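You operate a simulated robot arm through the tools that you are given. There is no shell and no other tool. Be economical: measure what you need, move in short steps, check, and stop when the job is done.

You run a simulated robot arm. Do the job below in one go: nothing can be reset, and whatever is moved stays where it is left.

TASK
Polish the brass tray, stand the brown cup on it and put one scoop of sugar in the cup.
Fine: white rag and tin scoop go back in their places, lid back on the crock. Set down upright: tin scoop. What is to be rubbed or washed off counts as gone when no trace of it is left.

It is judged by the outcome, as a careful person would: the job done as asked, and still so three seconds after it is handed in. It fails if anything else is knocked over, pushed out of place, dropped, spilled or broken. Lids that push on must go on centred and level and be pressed home; caps that screw on are set level and turned clockwise until they are tight.

THE ROBOT
A 7-joint arm with a two-finger parallel gripper, fixed in place. Base frame: the origin is at the foot of the arm, x ahead of it, y to its left, z up; the work surface is at about z = 88.7. Lengths are in cm, angles in rad, forces in N, time in s.
With the tool pointing down near the work surface it reaches from about 24 to 68 cm from the base axis. Its first joint turns from -1.152 to 1.152 rad. Payload 2.4 kg.
The TCP is the grasp point between the finger pads, 3 cm short of the fingertips. In the tool frame z runs along the fingers and y along their closing line. Largest opening 9.4 cm; finger width 2.8, thickness 1; the body of the gripper, 5 by 9.6 cm, starts 5.5 cm behind the TCP.
Orientation is that of the tool frame in the base frame, as a unit quaternion [w, x, y, z]. With the fingers straight down and closing along the base's y, the tool's x points along the base's -x, its y along +y and its z along -z.

THE INTERFACE
- The arm moves only by the tool jog_arm. Its arguments are lists of equal length, an entry for each row: "delta_pos": the shift along the tool's x, y, z in cm, a list of three; "rot": the turn, a rotation vector about the tool's x, y, z in degrees, a list of three; "fingers": the gripper command, from -1 (fully open) to 1 (shut), values between in proportion. In form: {"delta_pos": [[x, y, z], ...], "rot": [[ax, ay, az], ...], "fingers": [fingers, ...]}. A call has 1 to 10 rows; each row shifts and turns the commanded pose from where the row before left it, along the tool's axes as they then stand. Each row takes 0.2 s and may step no farther than 5 cm and 0.15 rad from the row before; otherwise, or with a gripper value out of range, the whole call is refused. A pose out of reach is approached as far as the arm can. The call stops where the force on the tool passes 90 N (or 10 N more than at its start, if that is more) or the arm is blocked; 0.2 s more then pass. The fingers move at their own pace (about 15.3 cm/s each) and stop on an object; they squeeze with about 39 N. The grip force told is the motor's: it shows also when the fingers shut on nothing. Time passes only in rows, and 0.2 s behind the last, so rows that do not move let the fingers close. It gives the time, the measured TCP pose, the force on the tool (base axes), the opening and the grip force at its end, in the units of the frame above (readings bear some noise), with the torque about the TCP (base axes, N m) and any sound that the robot's microphone picked up.
- Cameras (640 x 400 px; columns grow to the right, rows downward): "scene" is fixed at [5.94, 49.96, 144.73]; the picture's right is [-0.47, -0.88, 0.00], its down [-0.47, 0.25, -0.85] and it looks along [0.75, -0.40, -0.53] (base axes); focal length 232 px, centre (320, 200). "wrist" rides on the gripper at [7.6, 1.4, -10.3] in the tool frame; the picture's right is [-0.18, 0.98, 0.00], its down [-0.75, -0.14, -0.64] and it looks along [-0.63, -0.12, 0.77] (tool axes); focal length 243 px, centre (320, 200). There is no depth. A picture from a camera that has moved, and an enlarged one, comes with that camera's place and axes in the base frame and with its lens.
- get_image(camera): a new picture of that camera. It takes no simulated time.
- enlarge(camera, box): a new picture of the part [left, top, right, bottom] of that camera's present view, enlarged. It takes no simulated time.
- hand_in(): hands the job in; it is judged then, once.

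Go step by step. Nothing tells you positions but the pictures and the camera data: compare them with the known pose of the tool, close in by small moves and look again before you grip or let go. The budget is 120 turns and 84 pictures, counting those below and the enlarged ones. Unless the task says otherwise, let go and move clear before handing in, and close with one line.

The tools are called after "Request:" as a command line: name --argument value ..., lists and objects as JSON in quotes. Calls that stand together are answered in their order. jog_arm: Moves the arm, as the interface text tells. Its arguments: {"type":"object","properties":{"delta_pos":{"type":"array"},"rot":{"type":"array"},"fingers":{"type":"array"}},"required":["delta_pos","rot","fingers"]} The other tools are called the same way: get_image (camera) takes a picture; enlarge (camera, box) takes an enlarged picture of a part of a camera's view; hand_in () hands the job in.

At the start:

```text
time: 0.0
tcp_pos: [36.43, 19.12, 130.98]
tool_rot: [0.0, -0.001, 1.0, 0.0]
force: [0.4, -1.1, 0.6]
wrist_torque: [-0.06, 0.02, -0.03]
grip_width: 9.39
finger_force: 0.2
```

scene: 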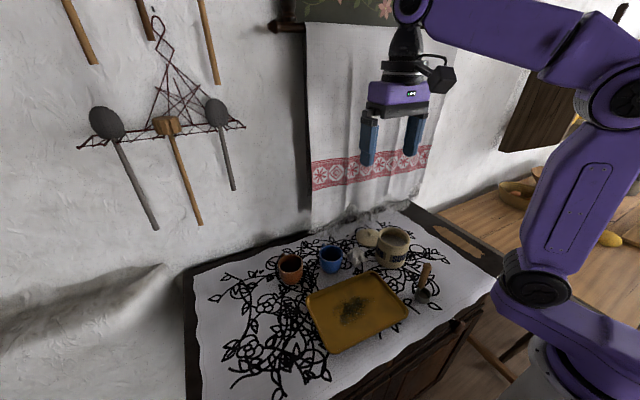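
wrist: 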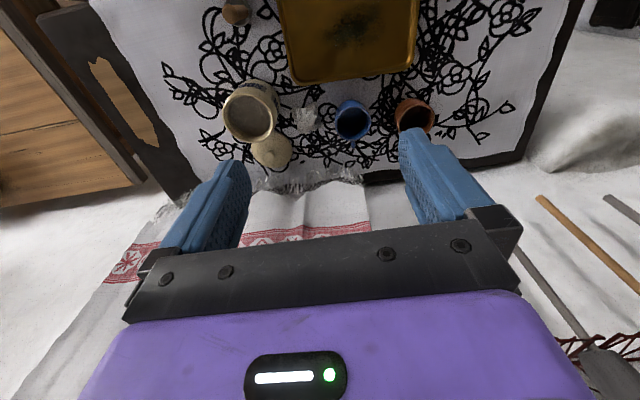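

I see a table with a tray, crock, lid, rag, two cups and a scoop. First I enlarge the views to locate them.

Request:
enlarge --camera "scene" --box '[260, 210, 450, 360]'

Request:
enlarge --camera "wrist" --box '[180, 0, 460, 180]'

```text
2.67 times, centred on (355, 285) of scene
camera zoom: at [5.94, 49.96, 144.73], right [-0.47, -0.88, 0.0], down [-0.47, 0.25, -0.85], along [0.75, -0.4, -0.53], focal length 618 px, centre (227, -27)
```

zoom: 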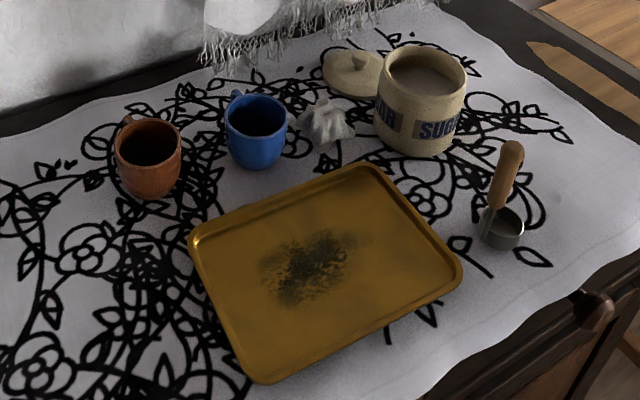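

```text
2.22 times, centred on (320, 90) of wrist
camera zoom: at [28.84, 20.51, 141.31], right [0.18, 0.98, 0.0], down [0.75, -0.14, 0.64], along [0.63, -0.12, -0.77], focal length 539 px, centre (320, 444)
```

zoom: 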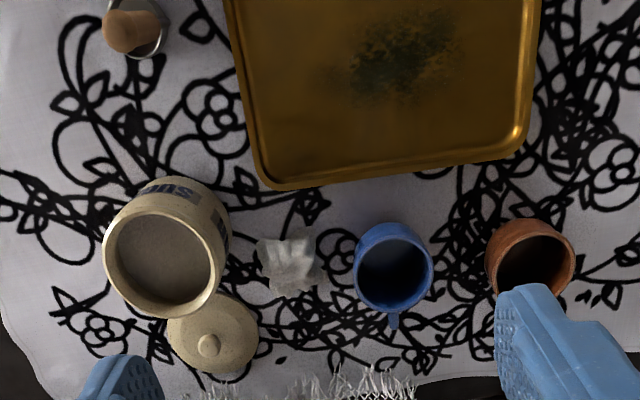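

The rag is at about (48, 13.7), the tray spot at (33.5, 26), the brown cup at (50, 35.5), the crock at (43, 4.5) and the lid at (54, 4.5). I move above the rag and look again.

Request:
jog_arm --delta_pos '[[-1.9, -0.9, 4], [-1.9, -0.9, 4], [-1.9, -0.9, 4], [-1.9, -0.9, 4], [-1.9, -0.9, 4], [-2.1, -0.9, 4], [0, 0, 0]]' --rot '[[0, 0, 0], [0, 0, 0], [0, 0, 0], [0, 0, 0], [0, 0, 0], [0, 0, 0], [0, 0, 0]]' --fingers '[-0.28, -0.28, -0.28, -0.28, -0.28, -0.28, -0.28]'

Request:
get_image --camera "wrist"

```text
time: 1.6
tcp_pos: [48.11, 13.68, 107.02]
tool_rot: [-0.001, 0.0, 1.0, 0.0]
force: [-0.1, -0.4, -0.1]
wrist_torque: [0.02, 0.03, 0.0]
grip_width: 6.01
finger_force: 0.0
```

```text
79 pictures are left
camera wrist: at [40.5, 15.1, 117.34], right [0.18, 0.98, 0.0], down [0.75, -0.14, 0.64], along [0.63, -0.12, -0.77], focal length 243 px, centre (320, 200)
```

wrist: 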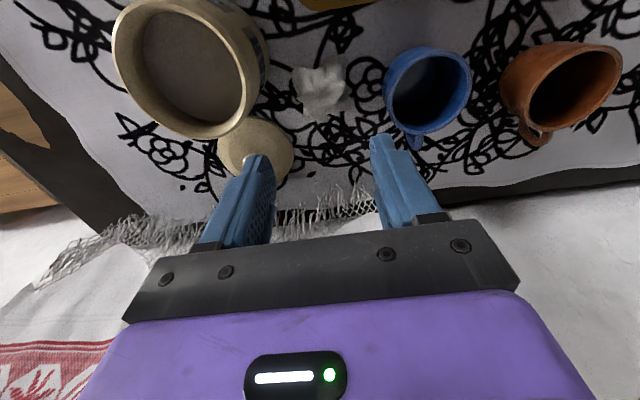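

The rag is at (48.2, 13.6), straight below the tool. I go down and grip it with the fingertips just above the cloth.

Request:
jog_arm --delta_pos '[[0, 0, 4], [0, 0, 4], [0, 0, 3.5], [0, 0, 2], [0, 0, 1], [0, 0, 0]]' --rot '[[0, 0, 0], [0, 0, 0], [0, 0, 0], [0, 0, 0], [0, 0, 0], [0, 0, 0]]' --fingers '[-0.2, -0.2, -0.2, -0.2, -0.2, -0.2]'

Request:
get_image --camera "wrist"

Request:
enlarge --camera "scene" --box '[300, 180, 450, 300]'

```text
time: 3.0
tcp_pos: [48.08, 13.76, 92.49]
tool_rot: [0.001, -0.001, 1.0, 0.0]
force: [-0.1, 0.0, 0.5]
wrist_torque: [0.04, 0.0, 0.0]
grip_width: 5.61
finger_force: 0.2
```

```text
78 pictures are left
camera wrist: at [40.42, 15.17, 102.82], right [0.18, 0.98, 0.0], down [0.75, -0.14, 0.64], along [0.63, -0.12, -0.77], focal length 243 px, centre (320, 200)
```

wrist: 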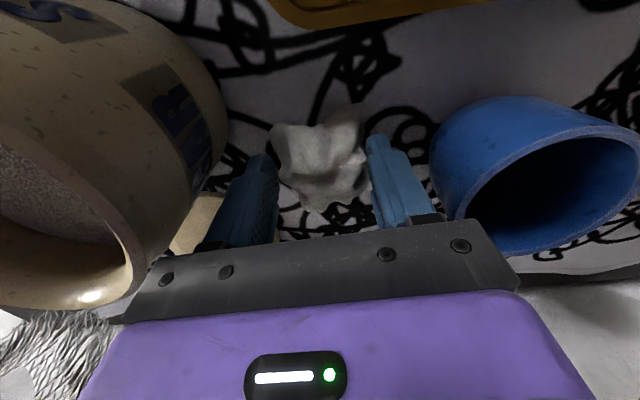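

```text
3.33 times, centred on (375, 240) of scene
camera zoom: at [5.94, 49.96, 144.73], right [-0.47, -0.88, 0.0], down [-0.47, 0.25, -0.85], along [0.75, -0.4, -0.53], focal length 773 px, centre (137, 67)
```

zoom: 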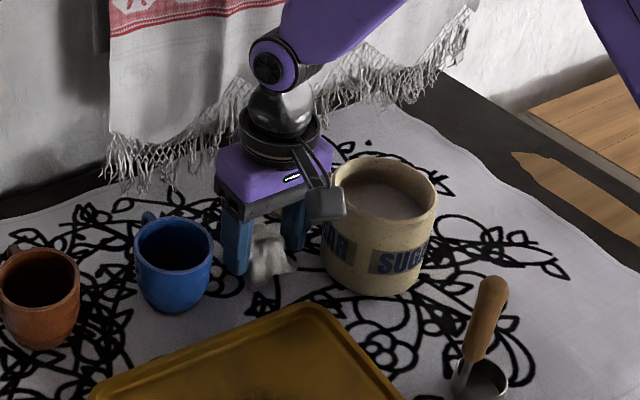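

The rag lies between the fingers with clearance on both sides. I close on it and lift it.

Request:
jog_arm --delta_pos '[[0, 0, 0], [0, 0, 0], [0, 0, 0], [0, 0, -1.5], [0, 0, -4], [0, 0, -4]]' --rot '[[0, 0, 0], [0, 0, 0], [0, 0, 0], [0, 0, 0], [0, 0, 0], [0, 0, 0]]' --fingers '[1, 1, 1, 1, 1, 1]'

Request:
get_image --camera "wrist"

```text
time: 4.4
tcp_pos: [48.04, 13.74, 102.07]
tool_rot: [0.0, 0.001, 1.0, -0.001]
force: [0.3, -0.4, -0.4]
wrist_torque: [0.01, 0.01, -0.01]
grip_width: 5.04
finger_force: 38.8
```

```text
76 pictures are left
camera wrist: at [40.47, 15.13, 112.32], right [0.18, 0.98, 0.0], down [0.75, -0.14, 0.64], along [0.63, -0.12, -0.77], focal length 243 px, centre (320, 200)
```

wrist: 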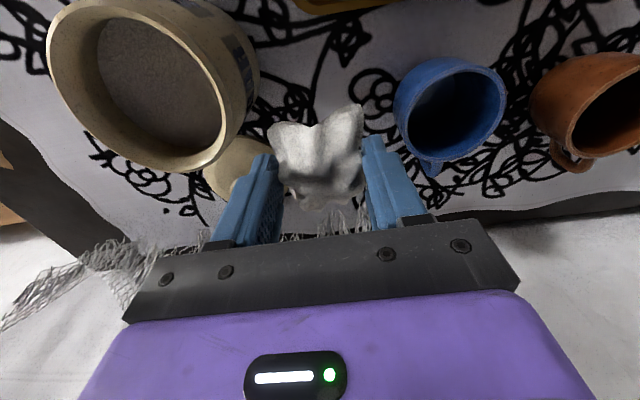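

The rag is held rigidly. I move over the spot at (33.5, 25.9) and go down slowly until I feel contact.

Request:
jog_arm --delta_pos '[[3.62, 3.03, 0], [3.62, 3.03, 0], [3.62, 3.03, 0], [3.65, 3.03, 0], [0, 0, 4], [0, 0, 3.5], [0, 0, 0.8], [0, 0, 0.4], [0, 0, 0]]' --rot '[[0, 0, 0], [0, 0, 0], [0, 0, 0], [0, 0, 0], [0, 0, 0], [0, 0, 0], [0, 0, 0], [0, 0, 0], [0, 0, 0]]' --fingers '[1, 1, 1, 1, 1, 1, 1, 1, 1]'

Request:
get_image --camera "wrist"

Request:
enlarge --camera "scene" --box '[260, 210, 450, 360]'

```text
time: 6.4
tcp_pos: [33.61, 25.63, 93.33]
tool_rot: [0.0, 0.0, 1.0, 0.0]
force: [-0.2, 0.9, -0.5]
wrist_torque: [-0.02, 0.01, 0.02]
grip_width: 4.99
finger_force: 39.2
```

```text
75 pictures are left
camera wrist: at [25.94, 27.19, 103.54], right [0.18, 0.98, 0.0], down [0.75, -0.14, 0.64], along [0.63, -0.12, -0.77], focal length 243 px, centre (320, 200)
```

wrist: 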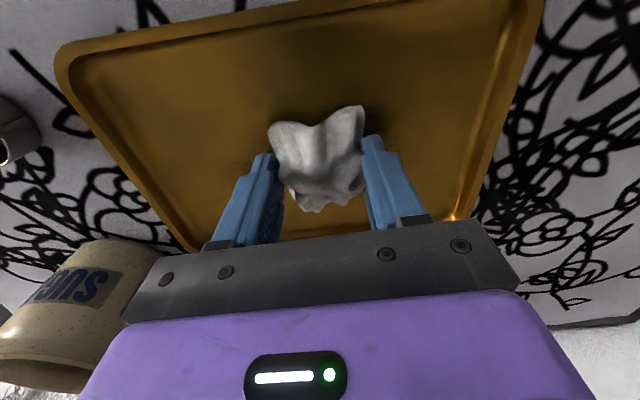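

```text
2.67 times, centred on (355, 285) of scene
camera zoom: at [5.94, 49.96, 144.73], right [-0.47, -0.88, 0.0], down [-0.47, 0.25, -0.85], along [0.75, -0.4, -0.53], focal length 618 px, centre (227, -27)
```

zoom: 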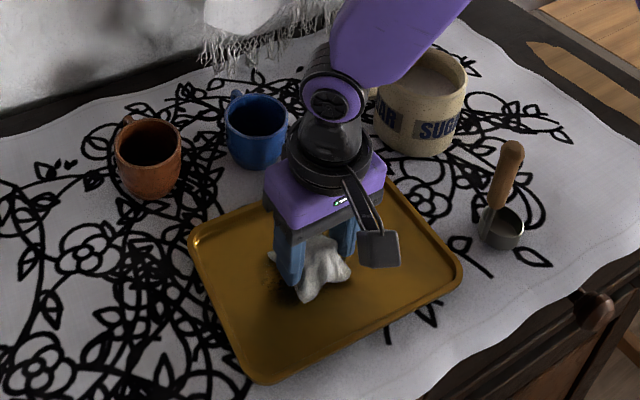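

Not yet touching. I lower in small steps.

Request:
jog_arm --delta_pos '[[0, 0, 0.15], [0, 0, 0.15], [0, 0, 0.1], [0, 0, 0]]' --rot '[[0, 0, 0], [0, 0, 0], [0, 0, 0], [0, 0, 0]]' --fingers '[1, 1, 1, 1]'

```text
time: 7.4
tcp_pos: [33.54, 25.88, 92.94]
tool_rot: [0.0, 0.0, 1.0, 0.0]
force: [-1.5, -2.8, 18.1]
wrist_torque: [-0.13, 0.0, 0.13]
grip_width: 4.94
finger_force: 39.1
```

In contact at 18 N. I ease off slightly and make a small rubbing stroke to see whether the tray stays put.

Request:
jog_arm --delta_pos '[[0, 0, -0.06], [0.8, 0, 0], [0.8, 0, 0], [-0.8, 0, 0], [-0.8, 0, 0], [-0.8, 0, 0], [-0.8, 0, 0], [0.8, 0, 0], [0.8, 0, 0]]' --rot '[[0, 0, 0], [0, 0, 0], [0, 0, 0], [0, 0, 0], [0, 0, 0], [0, 0, 0], [0, 0, 0], [0, 0, 0], [0, 0, 0]]' --fingers '[1, 1, 1, 1, 1, 1, 1, 1, 1]'

Request:
enlarge --camera "scene" --box '[260, 210, 450, 360]'

```text
time: 9.4
tcp_pos: [33.47, 25.71, 92.92]
tool_rot: [0.0, -0.001, 1.0, 0.0]
force: [0.5, -0.7, 2.1]
wrist_torque: [0.01, -0.08, 0.0]
grip_width: 4.85
finger_force: 38.9
```

```text
2.67 times, centred on (355, 285) of scene
camera zoom: at [5.95, 49.96, 144.73], right [-0.47, -0.88, 0.0], down [-0.47, 0.25, -0.85], along [0.75, -0.4, -0.53], focal length 618 px, centre (227, -27)
```

zoom: 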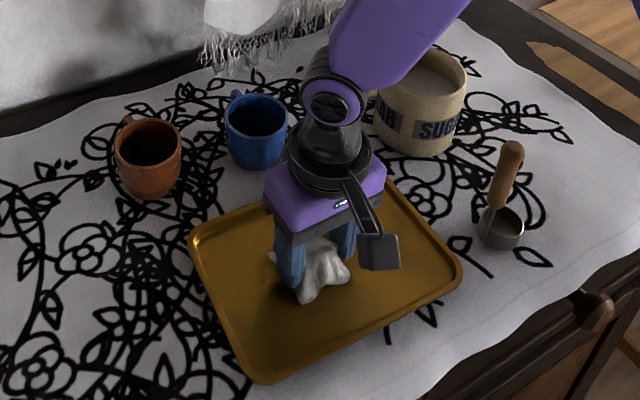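

The tray did not move. I press a touch more and rub in wider strokes.

Request:
jog_arm --delta_pos '[[0, 0, 0.05], [0, -2, 0], [0, -2, 0], [1, 0, 0], [0, 2, 0], [0, 2, 0], [0, 2, 0], [0, 2, 0], [-1, 0, 0], [0, 0, 0]]' --rot '[[0, 0, 0], [0, 0, 0], [0, 0, 0], [0, 0, 0], [0, 0, 0], [0, 0, 0], [0, 0, 0], [0, 0, 0], [0, 0, 0], [0, 0, 0]]' --fingers '[1, 1, 1, 1, 1, 1, 1, 1, 1, 1]'

Request:
get_image --camera "wrist"

```text
time: 11.6
tcp_pos: [33.61, 29.89, 93.14]
tool_rot: [0.001, 0.0, 1.0, 0.001]
force: [-2.8, 2.3, 6.4]
wrist_torque: [0.03, 0.14, -0.03]
grip_width: 4.85
finger_force: 39.3
```

```text
72 pictures are left
camera wrist: at [25.97, 31.29, 103.25], right [0.18, 0.98, 0.0], down [0.75, -0.14, 0.64], along [0.63, -0.12, -0.77], focal length 243 px, centre (320, 200)
```

wrist: 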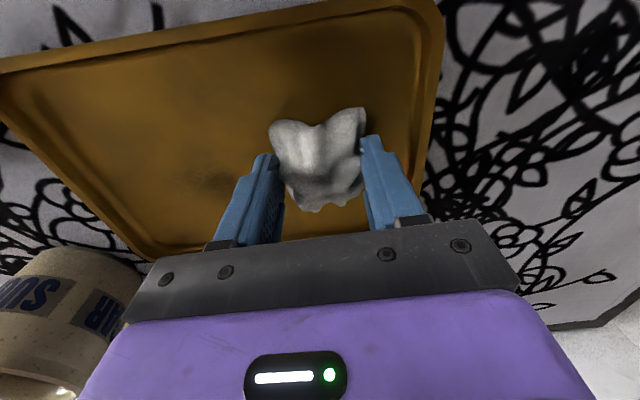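

Most of the spot is gone, with a faint trace left around (34.5, 22). I continue over that side.

Request:
jog_arm --delta_pos '[[-1.5, -1, 0], [0, -2.5, 0], [0, -2.5, 0], [0, -2.5, 0], [1, -1, 0], [0, 2, 0], [0, 2, 0], [1.5, 0, 0], [0, -2, 0], [0, -2, 0]]' --rot '[[0, 0, 0], [0, 0, 0], [0, 0, 0], [0, 0, 0], [0, 0, 0], [0, 0, 0], [0, 0, 0], [0, 0, 0], [0, 0, 0], [0, 0, 0]]' --fingers '[1, 1, 1, 1, 1, 1, 1, 1, 1, 1]'

Request:
jog_arm --delta_pos '[[-1, 0, 0], [0, 2.2, 0], [0, 2.2, 0], [0, 2.2, 0], [0, 2.2, 0], [1.5, 0, 0], [1.5, -2, 0], [0, -2.4, 0], [0, -2.4, 0], [0, 0, 0]]' --rot '[[0, 0, 0], [0, 0, 0], [0, 0, 0], [0, 0, 0], [0, 0, 0], [0, 0, 0], [0, 0, 0], [0, 0, 0], [0, 0, 0], [0, 0, 0]]' --fingers '[1, 1, 1, 1, 1, 1, 1, 1, 1, 1]'

Request:
jog_arm --delta_pos '[[0, 0, -2], [0, 0, -4], [0, 0, -5], [4, -2, -3], [0, 0, 0]]' --rot '[[0, 0, 0], [0, 0, 0], [0, 0, 0], [0, 0, 0], [0, 0, 0]]' --fingers '[1, 1, 1, 1, 1]'

Request:
enlarge --camera "scene" --box '[260, 210, 450, 360]'

Request:
get_image --camera "wrist"

```text
time: 13.8
tcp_pos: [32.69, 20.37, 93.0]
tool_rot: [0.001, 0.0, 1.0, 0.001]
force: [-2.1, 5.5, 10.7]
wrist_torque: [0.09, 0.14, -0.08]
grip_width: 4.86
finger_force: 39.4
```

```text
time: 16.0
tcp_pos: [30.67, 22.34, 92.87]
tool_rot: [0.0, 0.0, 1.0, 0.0]
force: [-1.4, 9.2, 18.4]
wrist_torque: [0.28, -0.01, 0.01]
grip_width: 4.89
finger_force: 39.4
```

```text
refused: row 4 steps farther than a row can; nothing moved
```

```text
2.67 times, centred on (355, 285) of scene
camera zoom: at [5.92, 49.97, 144.73], right [-0.47, -0.88, 0.0], down [-0.47, 0.25, -0.85], along [0.75, -0.4, -0.53], focal length 618 px, centre (227, -27)
```

zoom: 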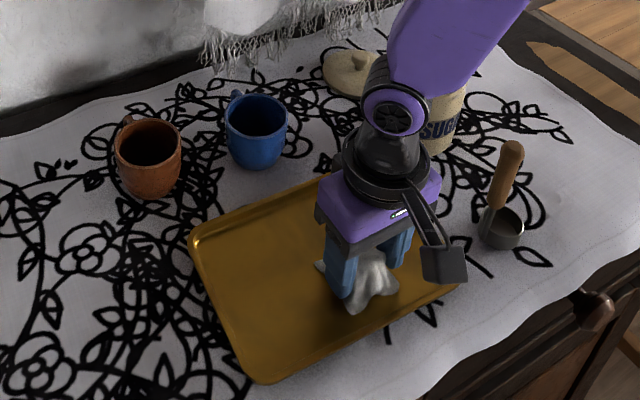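

```text
70 pictures are left
camera wrist: at [22.96, 23.73, 103.23], right [0.18, 0.98, 0.0], down [0.75, -0.14, 0.64], along [0.63, -0.12, -0.77], focal length 243 px, centre (320, 200)
```

wrist: 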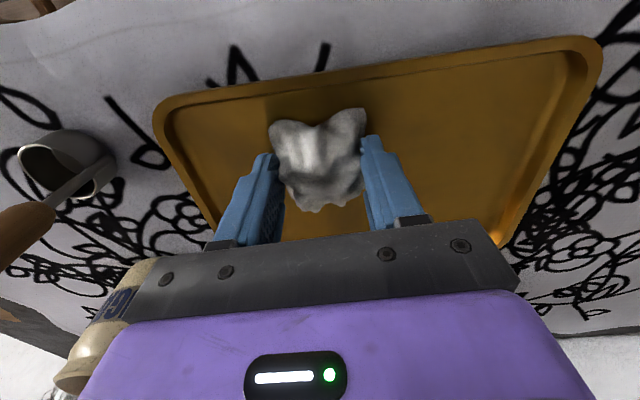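

The tray looks clean around the rag. I lift, move towards the rag's place and inspect the tray.

Request:
jog_arm --delta_pos '[[0, 0, -2], [0, 0, -4], [0, 0, -4], [-4.4, -2.1, 0], [-4.4, -2.2, 0], [-4.3, -2.1, 0], [-4.3, -2.1, 0], [0, 0, 0]]' --rot '[[0, 0, 0], [0, 0, 0], [0, 0, 0], [0, 0, 0], [0, 0, 0], [0, 0, 0], [0, 0, 0], [0, 0, 0]]' --fingers '[1, 1, 1, 1, 1, 1, 1, 1]'

Request:
enlarge --camera "scene" --box '[305, 265, 415, 355]'

```text
time: 17.8
tcp_pos: [48.09, 13.84, 102.92]
tool_rot: [0.0, 0.0, 1.0, 0.001]
force: [0.0, -0.7, -0.4]
wrist_torque: [0.01, 0.01, 0.03]
grip_width: 4.86
finger_force: 39.2
```

```text
4.44 times, centred on (360, 310) of scene
camera zoom: at [5.95, 49.96, 144.73], right [-0.47, -0.88, 0.0], down [-0.47, 0.25, -0.85], along [0.75, -0.4, -0.53], focal length 1031 px, centre (142, -289)
```

zoom: 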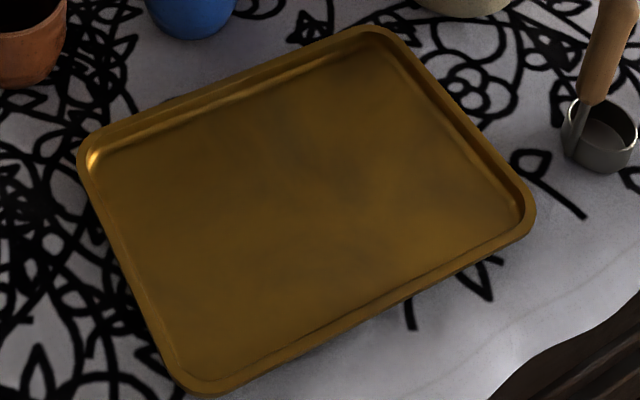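

There may be a very faint cloud near the middle, so I check from above with the wrist camera before putting the rag down.

Request:
jog_arm --delta_pos '[[3.5, 3, -2], [3.5, 3, -2], [3.5, 3, -2], [0, 2, -2], [0, 0, 0]]' --rot '[[0, 0, 0], [0, 0, 0], [0, 0, 0], [0, 0, 0], [0, 0, 0]]' --fingers '[1, 1, 1, 1, 1]'

Request:
enlarge --camera "wrist" --box '[160, 0, 480, 200]'

```text
refused: row 1 steps farther than a row can; nothing moved
```

```text
2.00 times, centred on (320, 100) of wrist
camera zoom: at [40.39, 15.27, 113.15], right [0.18, 0.98, 0.0], down [0.75, -0.14, 0.64], along [0.63, -0.12, -0.77], focal length 485 px, centre (320, 400)
```

zoom: 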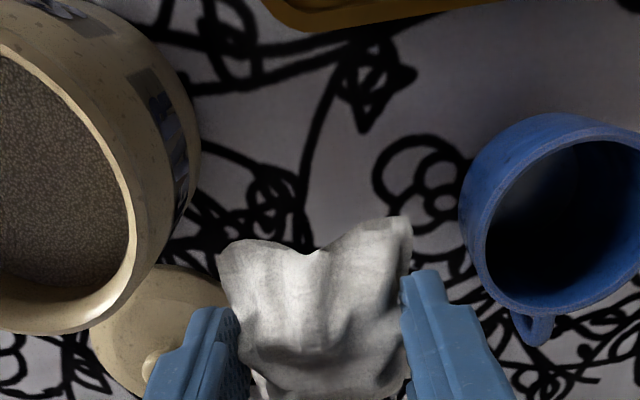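

The row was too long; I repeat with shorter steps.

Request:
jog_arm --delta_pos '[[2.9, 2.7, -2], [2.9, 2.7, -2], [2.9, 2.7, -2], [2.8, 2.7, -2], [0, 0, 0]]' --rot '[[0, 0, 0], [0, 0, 0], [0, 0, 0], [0, 0, 0], [0, 0, 0]]' --fingers '[1, 1, 1, 1, 1]'

Request:
enlarge --camera "wrist" --box '[160, 0, 480, 200]'

```text
time: 19.0
tcp_pos: [36.36, 24.63, 111.0]
tool_rot: [0.0, 0.0, 1.0, -0.001]
force: [0.0, 0.7, -0.6]
wrist_torque: [-0.04, 0.03, 0.0]
grip_width: 4.89
finger_force: 38.5
```

```text
2.00 times, centred on (320, 100) of wrist
camera zoom: at [28.79, 26.1, 121.31], right [0.18, 0.98, 0.0], down [0.75, -0.14, 0.64], along [0.63, -0.12, -0.77], focal length 485 px, centre (320, 400)
```

zoom: 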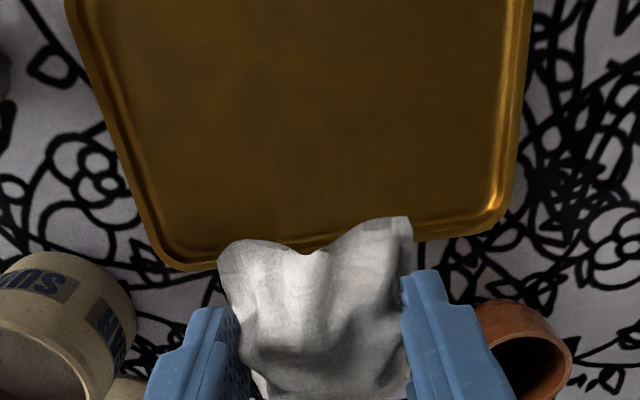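

Only very faint cloudiness is left, maybe patina. To be safe I rub the whole area once more.

Request:
jog_arm --delta_pos '[[0.4, -1, 4.5], [0, -1.5, 4.5], [0, -1, 4.5], [0, 0, 3], [0, 0, 1.5], [0, 2.5, 0], [0, 2.5, 0], [0, 2.5, 0], [0, 2, 0], [1.2, 0, 0]]' --rot '[[0, 0, 0], [0, 0, 0], [0, 0, 0], [0, 0, 0], [0, 0, 0], [0, 0, 0], [0, 0, 0], [0, 0, 0], [0, 0, 0], [0, 0, 0]]' --fingers '[1, 1, 1, 1, 1, 1, 1, 1, 1, 1]'

Request:
jog_arm --delta_pos '[[0, -2.4, 0], [0, -2.4, 0], [0, -2.4, 0], [0, -2.4, 0], [1.2, -1, 0], [0, 2.6, 0], [0, 2.6, 0], [0, 2.6, 0], [0, 2.6, 0], [1.2, 0, 0]]' --rot '[[0, 0, 0], [0, 0, 0], [0, 0, 0], [0, 0, 0], [0, 0, 0], [0, 0, 0], [0, 0, 0], [0, 0, 0], [0, 0, 0], [0, 0, 0]]' --fingers '[1, 1, 1, 1, 1, 1, 1, 1, 1, 1]'

Request:
jog_arm --delta_pos '[[0, -2.6, 0], [0, -2.6, 0], [0, -2.6, 0], [0, -2.6, 0], [1.4, 0, 0], [0, 2.6, 0], [0, 2.6, 0], [0, 2.6, 0], [0, 2.0, 0], [0, 0, 0]]' --rot '[[0, 0, 0], [0, 0, 0], [0, 0, 0], [0, 0, 0], [0, 0, 0], [0, 0, 0], [0, 0, 0], [0, 0, 0], [0, 0, 0], [0, 0, 0]]' --fingers '[1, 1, 1, 1, 1, 1, 1, 1, 1, 1]'

```text
time: 21.2
tcp_pos: [34.88, 30.74, 92.98]
tool_rot: [0.001, -0.001, 1.0, 0.001]
force: [4.0, 1.5, 7.7]
wrist_torque: [0.0, -0.05, 0.05]
grip_width: 4.86
finger_force: 38.6
```

```text
time: 23.4
tcp_pos: [32.51, 30.63, 92.91]
tool_rot: [0.003, -0.001, 1.0, 0.003]
force: [9.5, 3.9, 21.3]
wrist_torque: [-0.2, -0.11, 0.12]
grip_width: 4.84
finger_force: 39.2
```

```text
time: 25.6
tcp_pos: [31.04, 29.64, 93.05]
tool_rot: [-0.002, 0.0, 1.0, 0.0]
force: [-1.1, -10.6, 24.9]
wrist_torque: [-0.33, 0.02, -0.07]
grip_width: 4.85
finger_force: 39.2
```

Second rub done. I lift and go back above the rag's place, then inspect the tray again.

Request:
jog_arm --delta_pos '[[0, 0, -2], [0, 0, -4], [0, 0, -4], [-3.4, -3.18, 0], [-3.4, -3.18, 0], [-3.4, -3.18, 0], [-3.4, -3.18, 0], [-3.4, -3.18, 0], [0, 0, 0]]' --rot '[[0, 0, 0], [0, 0, 0], [0, 0, 0], [0, 0, 0], [0, 0, 0], [0, 0, 0], [0, 0, 0], [0, 0, 0], [0, 0, 0]]' --fingers '[1, 1, 1, 1, 1, 1, 1, 1, 1]'

Request:
enlarge --camera "scene" --box '[305, 265, 415, 355]'

```text
time: 27.6
tcp_pos: [48.16, 13.78, 102.89]
tool_rot: [0.0, 0.0, 1.0, 0.0]
force: [0.5, -0.2, 0.5]
wrist_torque: [-0.03, 0.03, -0.01]
grip_width: 4.87
finger_force: 39.2
```

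```text
4.44 times, centred on (360, 310) of scene
camera zoom: at [5.95, 49.96, 144.73], right [-0.47, -0.88, 0.0], down [-0.47, 0.25, -0.85], along [0.75, -0.4, -0.53], focal length 1031 px, centre (142, -289)
```

zoom: 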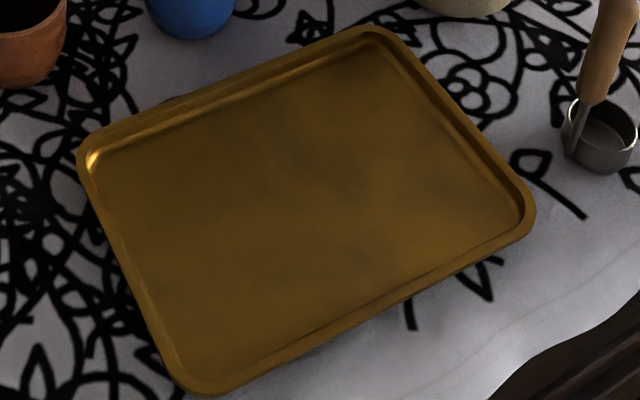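

The view is unchanged, so the spot is gone and what remains is patina. I set the rag back in its place.

Request:
jog_arm --delta_pos '[[0, 0, 4], [0, 0, 4], [0, 0, 1.8], [0, 0, 0.4], [0, 0, 0]]' --rot '[[0, 0, 0], [0, 0, 0], [0, 0, 0], [0, 0, 0], [0, 0, 0]]' --fingers '[1, 1, 1, 1, 1]'

```text
time: 28.8
tcp_pos: [48.05, 13.89, 92.66]
tool_rot: [-0.001, 0.002, 1.0, 0.0]
force: [0.3, -0.4, -0.8]
wrist_torque: [-0.01, 0.03, -0.01]
grip_width: 4.88
finger_force: 39.3
```

Almost at the cloth. I lower slightly more, open and rise clear.

Request:
jog_arm --delta_pos '[[0, 0, 0.1], [0, 0, 0.1], [0, 0, 0], [0, 0, 0], [0, 0, -2], [0, 0, -4], [0, 0, -4.5], [0, 0, -4.5], [0, 0, 0]]' --rot '[[0, 0, 0], [0, 0, 0], [0, 0, 0], [0, 0, 0], [0, 0, 0], [0, 0, 0], [0, 0, 0], [0, 0, 0], [0, 0, 0]]' --fingers '[1, 1, -0.2, -0.2, -0.2, -0.2, -0.2, -0.2, -0.2]'

Request:
get_image --camera "wrist"

```text
time: 30.8
tcp_pos: [48.08, 14.01, 107.56]
tool_rot: [0.0, 0.0, 1.0, 0.0]
force: [-1.0, 0.0, 0.6]
wrist_torque: [0.0, -0.02, 0.0]
grip_width: 5.63
finger_force: 0.0
```

```text
65 pictures are left
camera wrist: at [40.36, 15.42, 117.86], right [0.18, 0.98, 0.0], down [0.75, -0.14, 0.64], along [0.63, -0.12, -0.77], focal length 243 px, centre (320, 200)
```

wrist: 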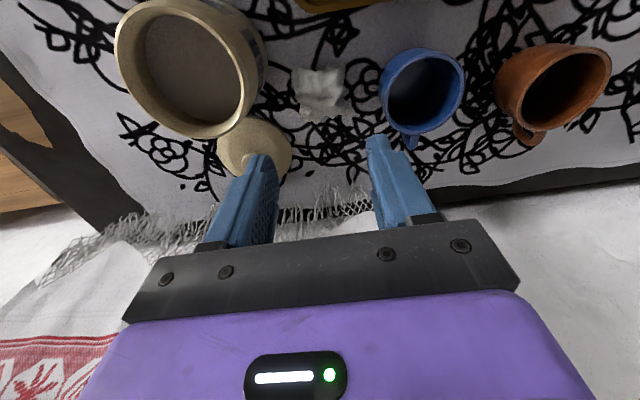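

The rag is back in place. I open and move above the brown cup at about (50.3, 35).

Request:
jog_arm --delta_pos '[[-0.4, 4.2, -0.5], [-0.4, 4.2, -0.5], [-0.4, 4.2, -0.5], [-0.4, 4.2, -0.5], [-0.4, 4.2, -0.5], [0, 0, 0]]' --rot '[[0, 0, 0], [0, 0, 0], [0, 0, 0], [0, 0, 0], [0, 0, 0], [0, 0, 0]]' --fingers '[-1, -1, -1, -1, -1, -1]'

Request:
get_image --camera "wrist"

Request:
enlarge --camera "scene" --box '[260, 230, 360, 300]'

```text
time: 32.2
tcp_pos: [49.97, 34.92, 109.89]
tool_rot: [0.0, 0.0, 1.0, 0.001]
force: [0.2, 0.0, -0.1]
wrist_torque: [0.02, 0.05, 0.01]
grip_width: 9.41
finger_force: 0.1
```

```text
64 pictures are left
camera wrist: at [42.38, 36.4, 120.25], right [0.18, 0.98, 0.0], down [0.75, -0.14, 0.64], along [0.63, -0.12, -0.77], focal length 243 px, centre (320, 200)
```

wrist: 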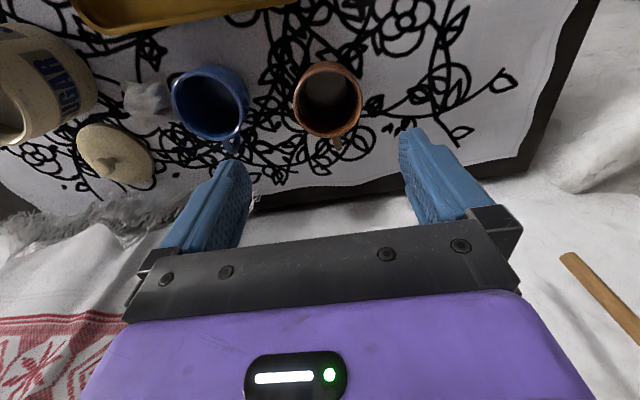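

```text
5.71 times, centred on (310, 265) of scene
camera zoom: at [5.94, 49.96, 144.73], right [-0.47, -0.88, 0.0], down [-0.47, 0.25, -0.85], along [0.75, -0.4, -0.53], focal length 1325 px, centre (377, -171)
```

zoom: 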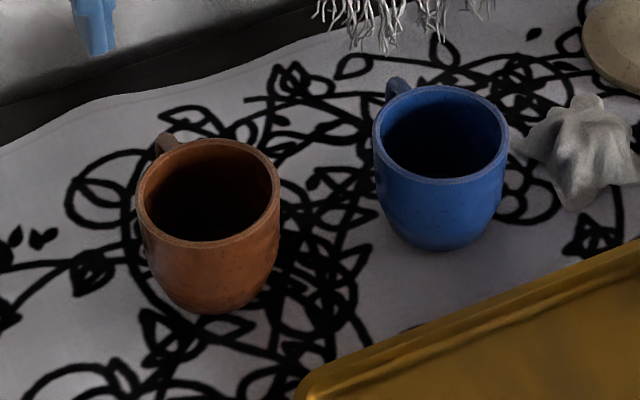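

The brown cup's rim is about 6.8 wide, centred at (50.2, 35.7), with its top at z≈95.2 and its handle towards +x. I line up and go partway down.

Request:
jog_arm --delta_pos '[[-0.2, 0.75, 4], [0, 0, 4], [0, 0, 2.5], [0, 0, 0]]' --rot '[[0, 0, 0], [0, 0, 0], [0, 0, 0], [0, 0, 0]]' --fingers '[-1, -1, -1, -1]'

Request:
get_image --camera "wrist"

```text
time: 33.2
tcp_pos: [50.3, 35.6, 99.37]
tool_rot: [0.0, 0.0, 1.0, 0.0]
force: [0.6, -0.1, -0.6]
wrist_torque: [0.01, 0.03, 0.0]
grip_width: 9.4
finger_force: 0.0
```

```text
62 pictures are left
camera wrist: at [42.64, 37.07, 109.7], right [0.18, 0.98, 0.0], down [0.75, -0.14, 0.64], along [0.63, -0.12, -0.77], focal length 243 px, centre (320, 200)
```

wrist: 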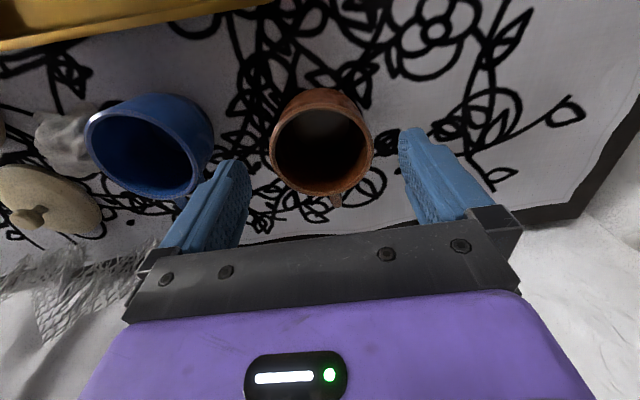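

It is well centred. I go down and close on the cup.

Request:
jog_arm --delta_pos '[[0, 0, 3], [0, 0, 2], [0, 0, 1.1], [0, 0, 0], [0, 0, 0], [0, 0, 0], [0, 0, 0]]' --rot '[[0, 0, 0], [0, 0, 0], [0, 0, 0], [0, 0, 0], [0, 0, 0], [0, 0, 0], [0, 0, 0]]' --fingers '[-1, -1, -1, -1, 0.2, 1, 1]'

Request:
get_image --camera "wrist"

```text
time: 34.8
tcp_pos: [50.27, 35.64, 93.39]
tool_rot: [0.0, 0.001, 1.0, 0.0]
force: [0.0, -0.1, 0.1]
wrist_torque: [0.0, 0.02, 0.01]
grip_width: 7.23
finger_force: 38.8
```

```text
61 pictures are left
camera wrist: at [42.64, 37.09, 103.68], right [0.18, 0.98, 0.0], down [0.75, -0.14, 0.64], along [0.63, -0.12, -0.77], focal length 243 px, centre (320, 200)
```

wrist: 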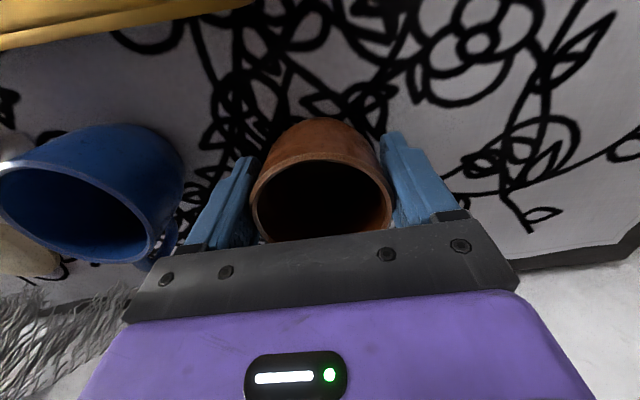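

The cup is held. I lift it and carry it over the tray.

Request:
jog_arm --delta_pos '[[0, 0, -2], [0, 0, -4], [0, 0, -2], [4.1, -2.6, 0], [4.1, -2.6, 0], [4.1, -2.6, 0], [4.1, -2.6, 0], [0, 0, 3], [0, 0, 3.5], [0, 0, 0]]' --rot '[[0, 0, 0], [0, 0, 0], [0, 0, 0], [0, 0, 0], [0, 0, 0], [0, 0, 0], [0, 0, 0], [0, 0, 0], [0, 0, 0], [0, 0, 0]]' --fingers '[1, 1, 1, 1, 1, 1, 1, 1, 1, 1]'

Request:
get_image --camera "wrist"

```text
time: 37.0
tcp_pos: [33.88, 25.28, 94.97]
tool_rot: [0.0, 0.0, 1.0, 0.0]
force: [0.4, -0.3, -1.6]
wrist_torque: [-0.05, -0.01, 0.0]
grip_width: 7.21
finger_force: 39.2
```

```text
60 pictures are left
camera wrist: at [26.25, 26.69, 105.15], right [0.18, 0.98, 0.0], down [0.75, -0.14, 0.64], along [0.63, -0.12, -0.77], focal length 243 px, centre (320, 200)
```

wrist: 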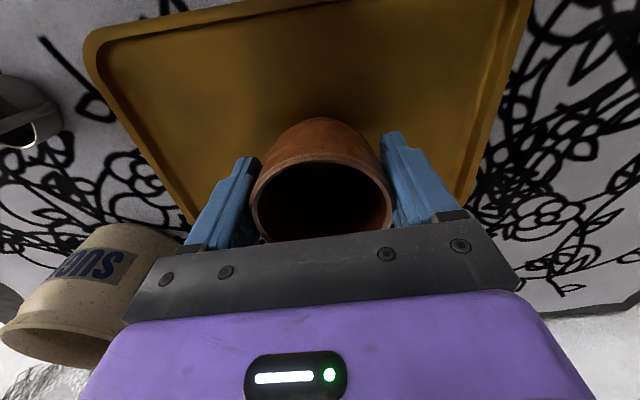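

The cup hangs over the middle of the tray. I lower gently to contact.

Request:
jog_arm --delta_pos '[[0, 0, 0.6], [0, 0, 0.25], [0, 0, 0.1], [0, 0, 0.1], [0, 0, 0.1], [0, 0, 0]]' --rot '[[0, 0, 0], [0, 0, 0], [0, 0, 0], [0, 0, 0], [0, 0, 0], [0, 0, 0]]' --fingers '[1, 1, 1, 1, 1, 1]'

```text
time: 38.4
tcp_pos: [33.96, 25.27, 93.81]
tool_rot: [0.0, 0.0, 1.0, 0.0]
force: [-0.1, -0.1, -1.2]
wrist_torque: [0.01, 0.08, -0.01]
grip_width: 7.23
finger_force: 39.1
```

Request:
jog_arm --delta_pos '[[0, 0, 0.08], [0, 0, 0.08], [0, 0, 0]]' --rot '[[0, 0, 0], [0, 0, 0], [0, 0, 0]]' --fingers '[1, 1, 1]'

```text
time: 39.2
tcp_pos: [33.89, 25.33, 93.75]
tool_rot: [0.0, 0.0, 1.0, 0.001]
force: [-2.5, -2.2, 20.5]
wrist_torque: [-0.01, -0.3, 0.05]
grip_width: 7.21
finger_force: 38.9
```

The cup is on the tray. I ease off, open and rise.

Request:
jog_arm --delta_pos '[[0, 0, -0.08], [0, 0, 0], [0, 0, 0], [0, 0, -3], [0, 0, -4], [0, 0, -4], [0, 0, -4], [0, 0, 0]]' --rot '[[0, 0, 0], [0, 0, 0], [0, 0, 0], [0, 0, 0], [0, 0, 0], [0, 0, 0], [0, 0, 0], [0, 0, 0]]' --fingers '[1, -1, -1, -1, -1, -1, -1, -1]'

Request:
enlarge --camera "scene" --box '[260, 210, 450, 360]'

Request:
get_image --camera "wrist"

```text
time: 41.0
tcp_pos: [33.86, 25.22, 108.71]
tool_rot: [0.0, 0.0, 1.0, 0.0]
force: [0.2, 0.4, -0.5]
wrist_torque: [0.04, -0.01, 0.0]
grip_width: 9.4
finger_force: 0.1
```

```text
2.67 times, centred on (355, 285) of scene
camera zoom: at [5.94, 49.96, 144.73], right [-0.47, -0.88, 0.0], down [-0.47, 0.25, -0.85], along [0.75, -0.4, -0.53], focal length 618 px, centre (227, -27)
```

zoom: 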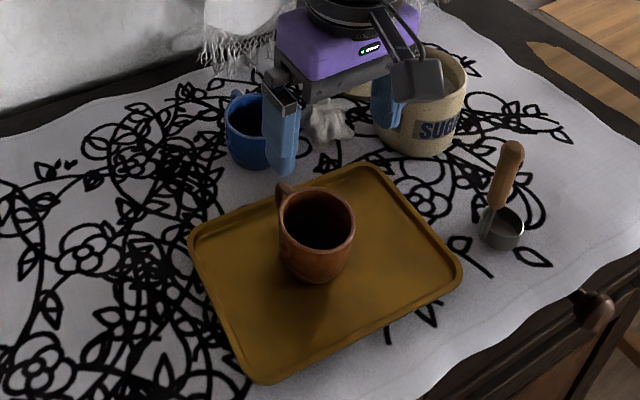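

```text
58 pictures are left
camera wrist: at [26.18, 26.59, 118.98], right [0.18, 0.98, 0.0], down [0.75, -0.14, 0.64], along [0.63, -0.12, -0.77], focal length 243 px, centre (320, 200)
```

wrist: 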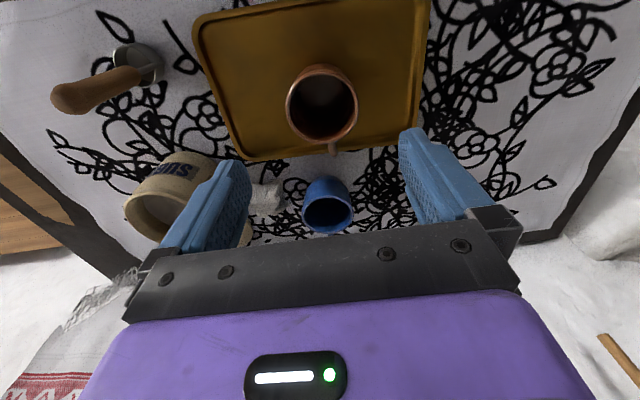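

The cup stands on the tray. Next I look closely at the scoop from both cameras.

Request:
jog_arm --delta_pos '[[0, -4.5, 0], [0, -4.5, 0], [-0.5, -4.5, 0.5], [0, -4, 0.5], [0, 0, 0]]' --rot '[[0, 0, 0], [0, 0, 0], [0, 0, 0], [0, 0, 0], [0, 0, 0]]' --fingers '[-1, -1, -0.5, -0.2, -0.2]'

Request:
enlarge --camera "wrist" --box '[160, 0, 480, 200]'

Request:
enlarge --camera "scene" --box '[390, 250, 450, 310]'

```text
time: 42.2
tcp_pos: [34.4, 7.67, 107.57]
tool_rot: [0.0, 0.0, 1.0, 0.0]
force: [0.4, 0.1, -0.3]
wrist_torque: [0.0, 0.03, 0.0]
grip_width: 5.63
finger_force: 0.1
```

```text
2.00 times, centred on (320, 100) of wrist
camera zoom: at [26.71, 9.1, 117.93], right [0.18, 0.98, 0.0], down [0.75, -0.14, 0.64], along [0.63, -0.12, -0.77], focal length 485 px, centre (320, 400)
```

zoom: 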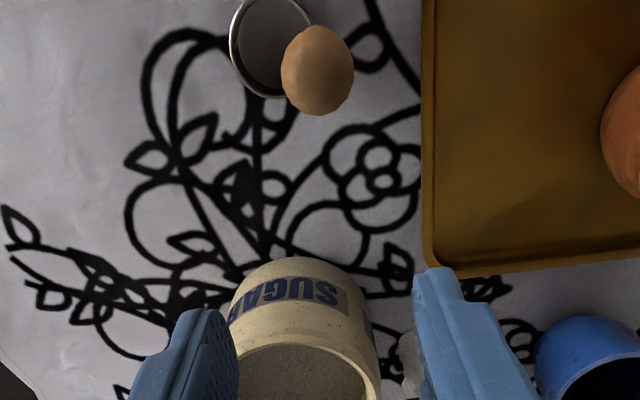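

```text
6.67 times, centred on (420, 280) of scene
camera zoom: at [5.94, 49.96, 144.73], right [-0.47, -0.88, 0.0], down [-0.47, 0.25, -0.85], along [0.75, -0.4, -0.53], focal length 1546 px, centre (-347, -333)
```

zoom: 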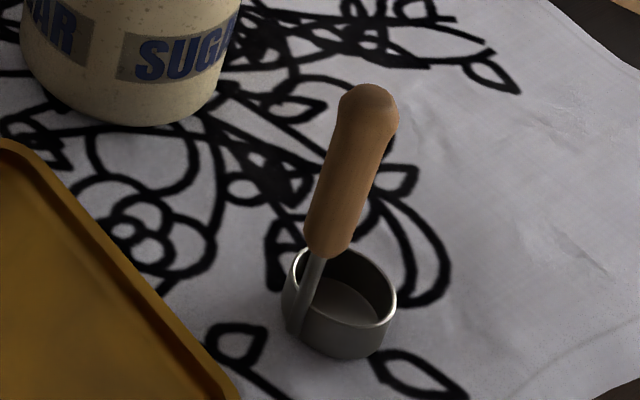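

The scoop stands at about (28, 6.7). Its wooden handle is vertical on the +y side at (28.4, 8.7), between z≈93 and 101.4. I turn the gripper 90° so it closes along x, then lean it so that it can tip the scoop later.

Request:
jog_arm --delta_pos '[[0, 0, -0.4], [0, 0, -0.4], [0, 0, -0.4], [0, 0, -0.4], [0, 0, 0], [0, 0, 0], [0, 0, 0], [0, 0, 0], [0, 0, 0], [0, 0, 0]]' --rot '[[0, 0, 8.5], [0, 0, 8.5], [0, 0, 8.5], [0, 0, 8.5], [0, 0, 8.5], [0, 0, 8.5], [0, 0, 8.5], [0, 0, 8.5], [0, 0, 8.5], [0, 0, 8.5]]' --fingers '[-0.2, -0.2, -0.2, -0.2, -0.2, -0.2, -0.2, -0.2, -0.2, -0.2]'

Request:
jog_arm --delta_pos '[[0, 0, 0], [0, 0, 0], [0, 0, 0], [0, 0, 0], [0, 0, 0], [0, 0, 0]]' --rot '[[0, 0, 5], [0, -8, 0], [0, -8, 0], [0, -8, 0], [0, -8, 0], [0, -3, 0]]' --fingers '[-0.2, -0.2, -0.2, -0.2, -0.2, -0.2]'

Request:
get_image --camera "scene"

Request:
get_image --camera "wrist"

```text
time: 44.4
tcp_pos: [34.38, 7.78, 109.22]
tool_rot: [0.0, 0.676, 0.737, 0.0]
force: [0.7, -0.7, 0.1]
wrist_torque: [0.0, -0.04, -0.01]
grip_width: 5.62
finger_force: 0.1
```

```text
time: 45.8
tcp_pos: [34.48, 7.78, 109.34]
tool_rot: [0.213, 0.674, 0.674, -0.213]
force: [-0.3, -0.1, -0.2]
wrist_torque: [-0.01, 0.01, 0.0]
grip_width: 5.63
finger_force: 0.0
```

```text
55 pictures are left
```

scene: 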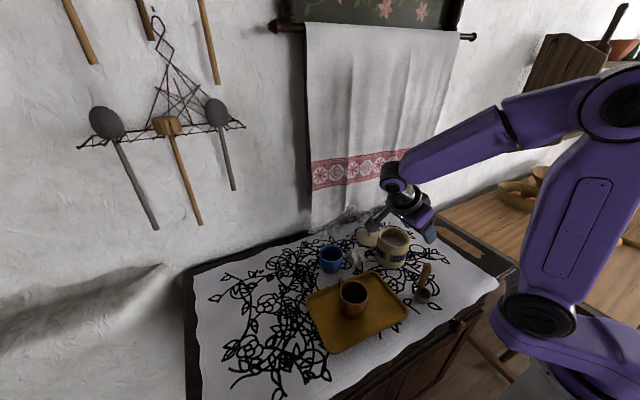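

```text
54 pictures are left
camera wrist: at [35.78, 19.88, 113.35], right [0.98, -0.15, 0.11], down [-0.14, -0.25, 0.96], along [-0.12, -0.96, -0.26], focal length 243 px, centre (320, 200)
```

wrist: 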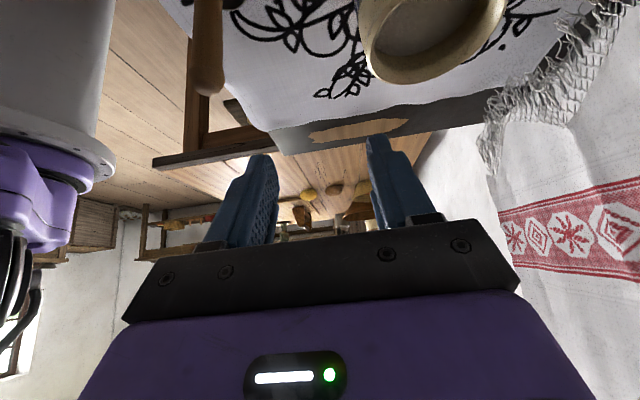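

This orientation is reachable. I shift over the handle at (28.4, 8.7), staying high, and look.

Request:
jog_arm --delta_pos '[[0.25, -2, -0.17], [0.25, -2, -0.17], [0.24, -2.05, -0.17], [1.15, 0, 1.64], [1.15, 0, 1.64], [0, 0, 0]]' --rot '[[0, 0, 0], [0, 0, 0], [0, 0, 0], [0, 0, 0], [0, 0, 0], [0, 0, 0]]' --fingers '[-0.2, -0.2, -0.2, -0.2, -0.2, -0.2]'

Request:
get_image --camera "wrist"

Request:
enlarge --camera "scene" --box '[370, 210, 470, 310]'

```text
time: 47.2
tcp_pos: [28.31, 8.62, 105.14]
tool_rot: [0.213, 0.674, 0.674, -0.213]
force: [0.2, 0.3, 0.9]
wrist_torque: [-0.02, -0.01, 0.04]
grip_width: 5.65
finger_force: 0.2
```

```text
53 pictures are left
camera wrist: at [29.74, 20.73, 109.3], right [0.98, -0.15, 0.11], down [-0.14, -0.25, 0.96], along [-0.12, -0.96, -0.27], focal length 243 px, centre (320, 200)
```

wrist: 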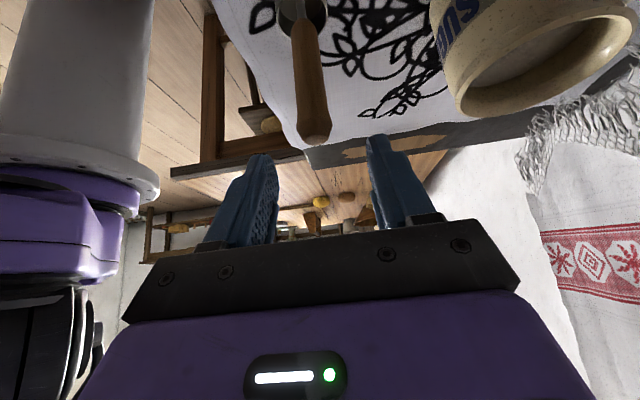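

```text
4.00 times, centred on (420, 260) of scene
camera zoom: at [5.94, 49.96, 144.73], right [-0.47, -0.88, 0.0], down [-0.47, 0.25, -0.85], along [0.75, -0.4, -0.53], focal length 928 px, centre (-80, -40)
```

zoom: 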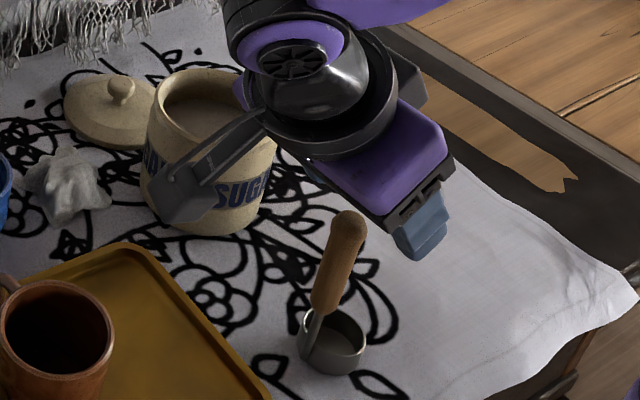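

The handle top is between the fingers in x and slightly below. I go down to grip at z≈97.5.

Request:
jog_arm --delta_pos '[[1.45, -0.15, 2.07], [1.45, 0, 2.07], [1.45, 0, 2.07], [0, 0, 0]]' --rot '[[0, 0, 0], [0, 0, 0], [0, 0, 0], [0, 0, 0]]' --fingers '[-0.2, -0.2, -0.2, -0.2]'

Request:
get_image --camera "wrist"

Request:
enlarge --camera "scene" --box '[370, 210, 470, 310]'

```text
time: 48.2
tcp_pos: [28.41, 8.61, 97.74]
tool_rot: [0.213, 0.674, 0.675, -0.212]
force: [0.4, -0.4, -0.7]
wrist_torque: [0.0, 0.0, -0.01]
grip_width: 5.65
finger_force: 0.0
```

```text
51 pictures are left
camera wrist: at [29.69, 20.79, 101.77], right [0.98, -0.15, 0.11], down [-0.14, -0.25, 0.96], along [-0.12, -0.96, -0.27], focal length 243 px, centre (320, 200)
```

wrist: 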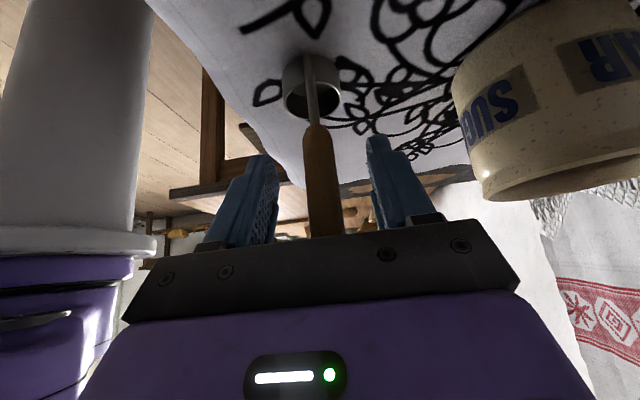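

```text
4.00 times, centred on (420, 260) of scene
camera zoom: at [5.94, 49.96, 144.73], right [-0.47, -0.88, 0.0], down [-0.47, 0.25, -0.85], along [0.75, -0.4, -0.53], focal length 928 px, centre (-80, -40)
```

zoom: 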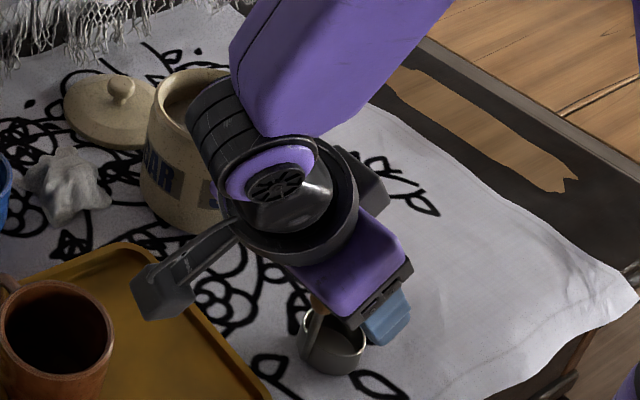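

The handle is centred between the fingers. I close on it and lift slightly.

Request:
jog_arm --delta_pos '[[0, 0, 0], [0, 0, 0], [0, 0, 0], [0, 0, 0], [-0.574, 0, -0.819], [-0.574, 0, -0.819], [-1.15, 0, -1.64], [0, 0, 0]]' --rot '[[0, 0, 0], [0, 0, 0], [0, 0, 0], [0, 0, 0], [0, 0, 0], [0, 0, 0], [0, 0, 0], [0, 0, 0]]' --fingers '[0.4, 1, 1, 1, 1, 1, 1, 1]'

Request:
get_image --camera "wrist"

Request:
enlarge --camera "scene" --box '[370, 210, 470, 310]'

```text
time: 50.0
tcp_pos: [28.26, 8.77, 101.81]
tool_rot: [0.212, 0.674, 0.674, -0.213]
force: [0.2, -0.2, -0.8]
wrist_torque: [-0.06, -0.04, 0.01]
grip_width: 2.05
finger_force: 38.8
```

```text
49 pictures are left
camera wrist: at [29.66, 20.81, 105.8], right [0.98, -0.15, 0.11], down [-0.14, -0.25, 0.96], along [-0.12, -0.96, -0.27], focal length 243 px, centre (320, 200)
```

wrist: 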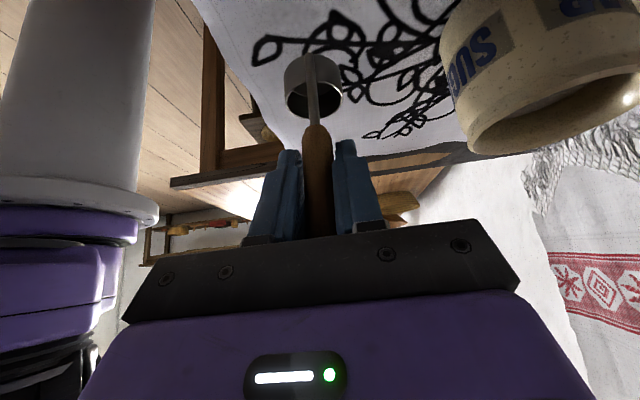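

```text
4.00 times, centred on (420, 260) of scene
camera zoom: at [5.94, 49.96, 144.73], right [-0.47, -0.88, 0.0], down [-0.47, 0.25, -0.85], along [0.75, -0.4, -0.53], focal length 928 px, centre (-80, -40)
```

zoom: 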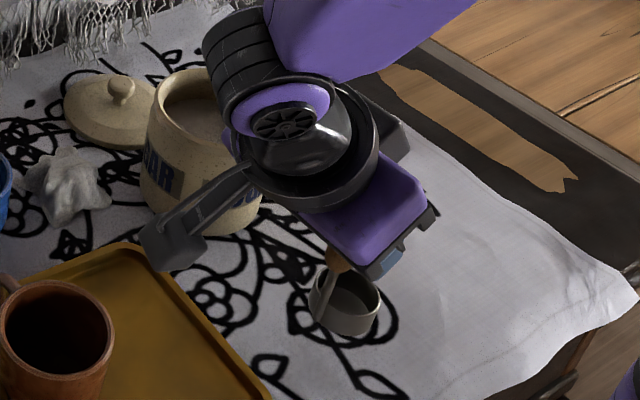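

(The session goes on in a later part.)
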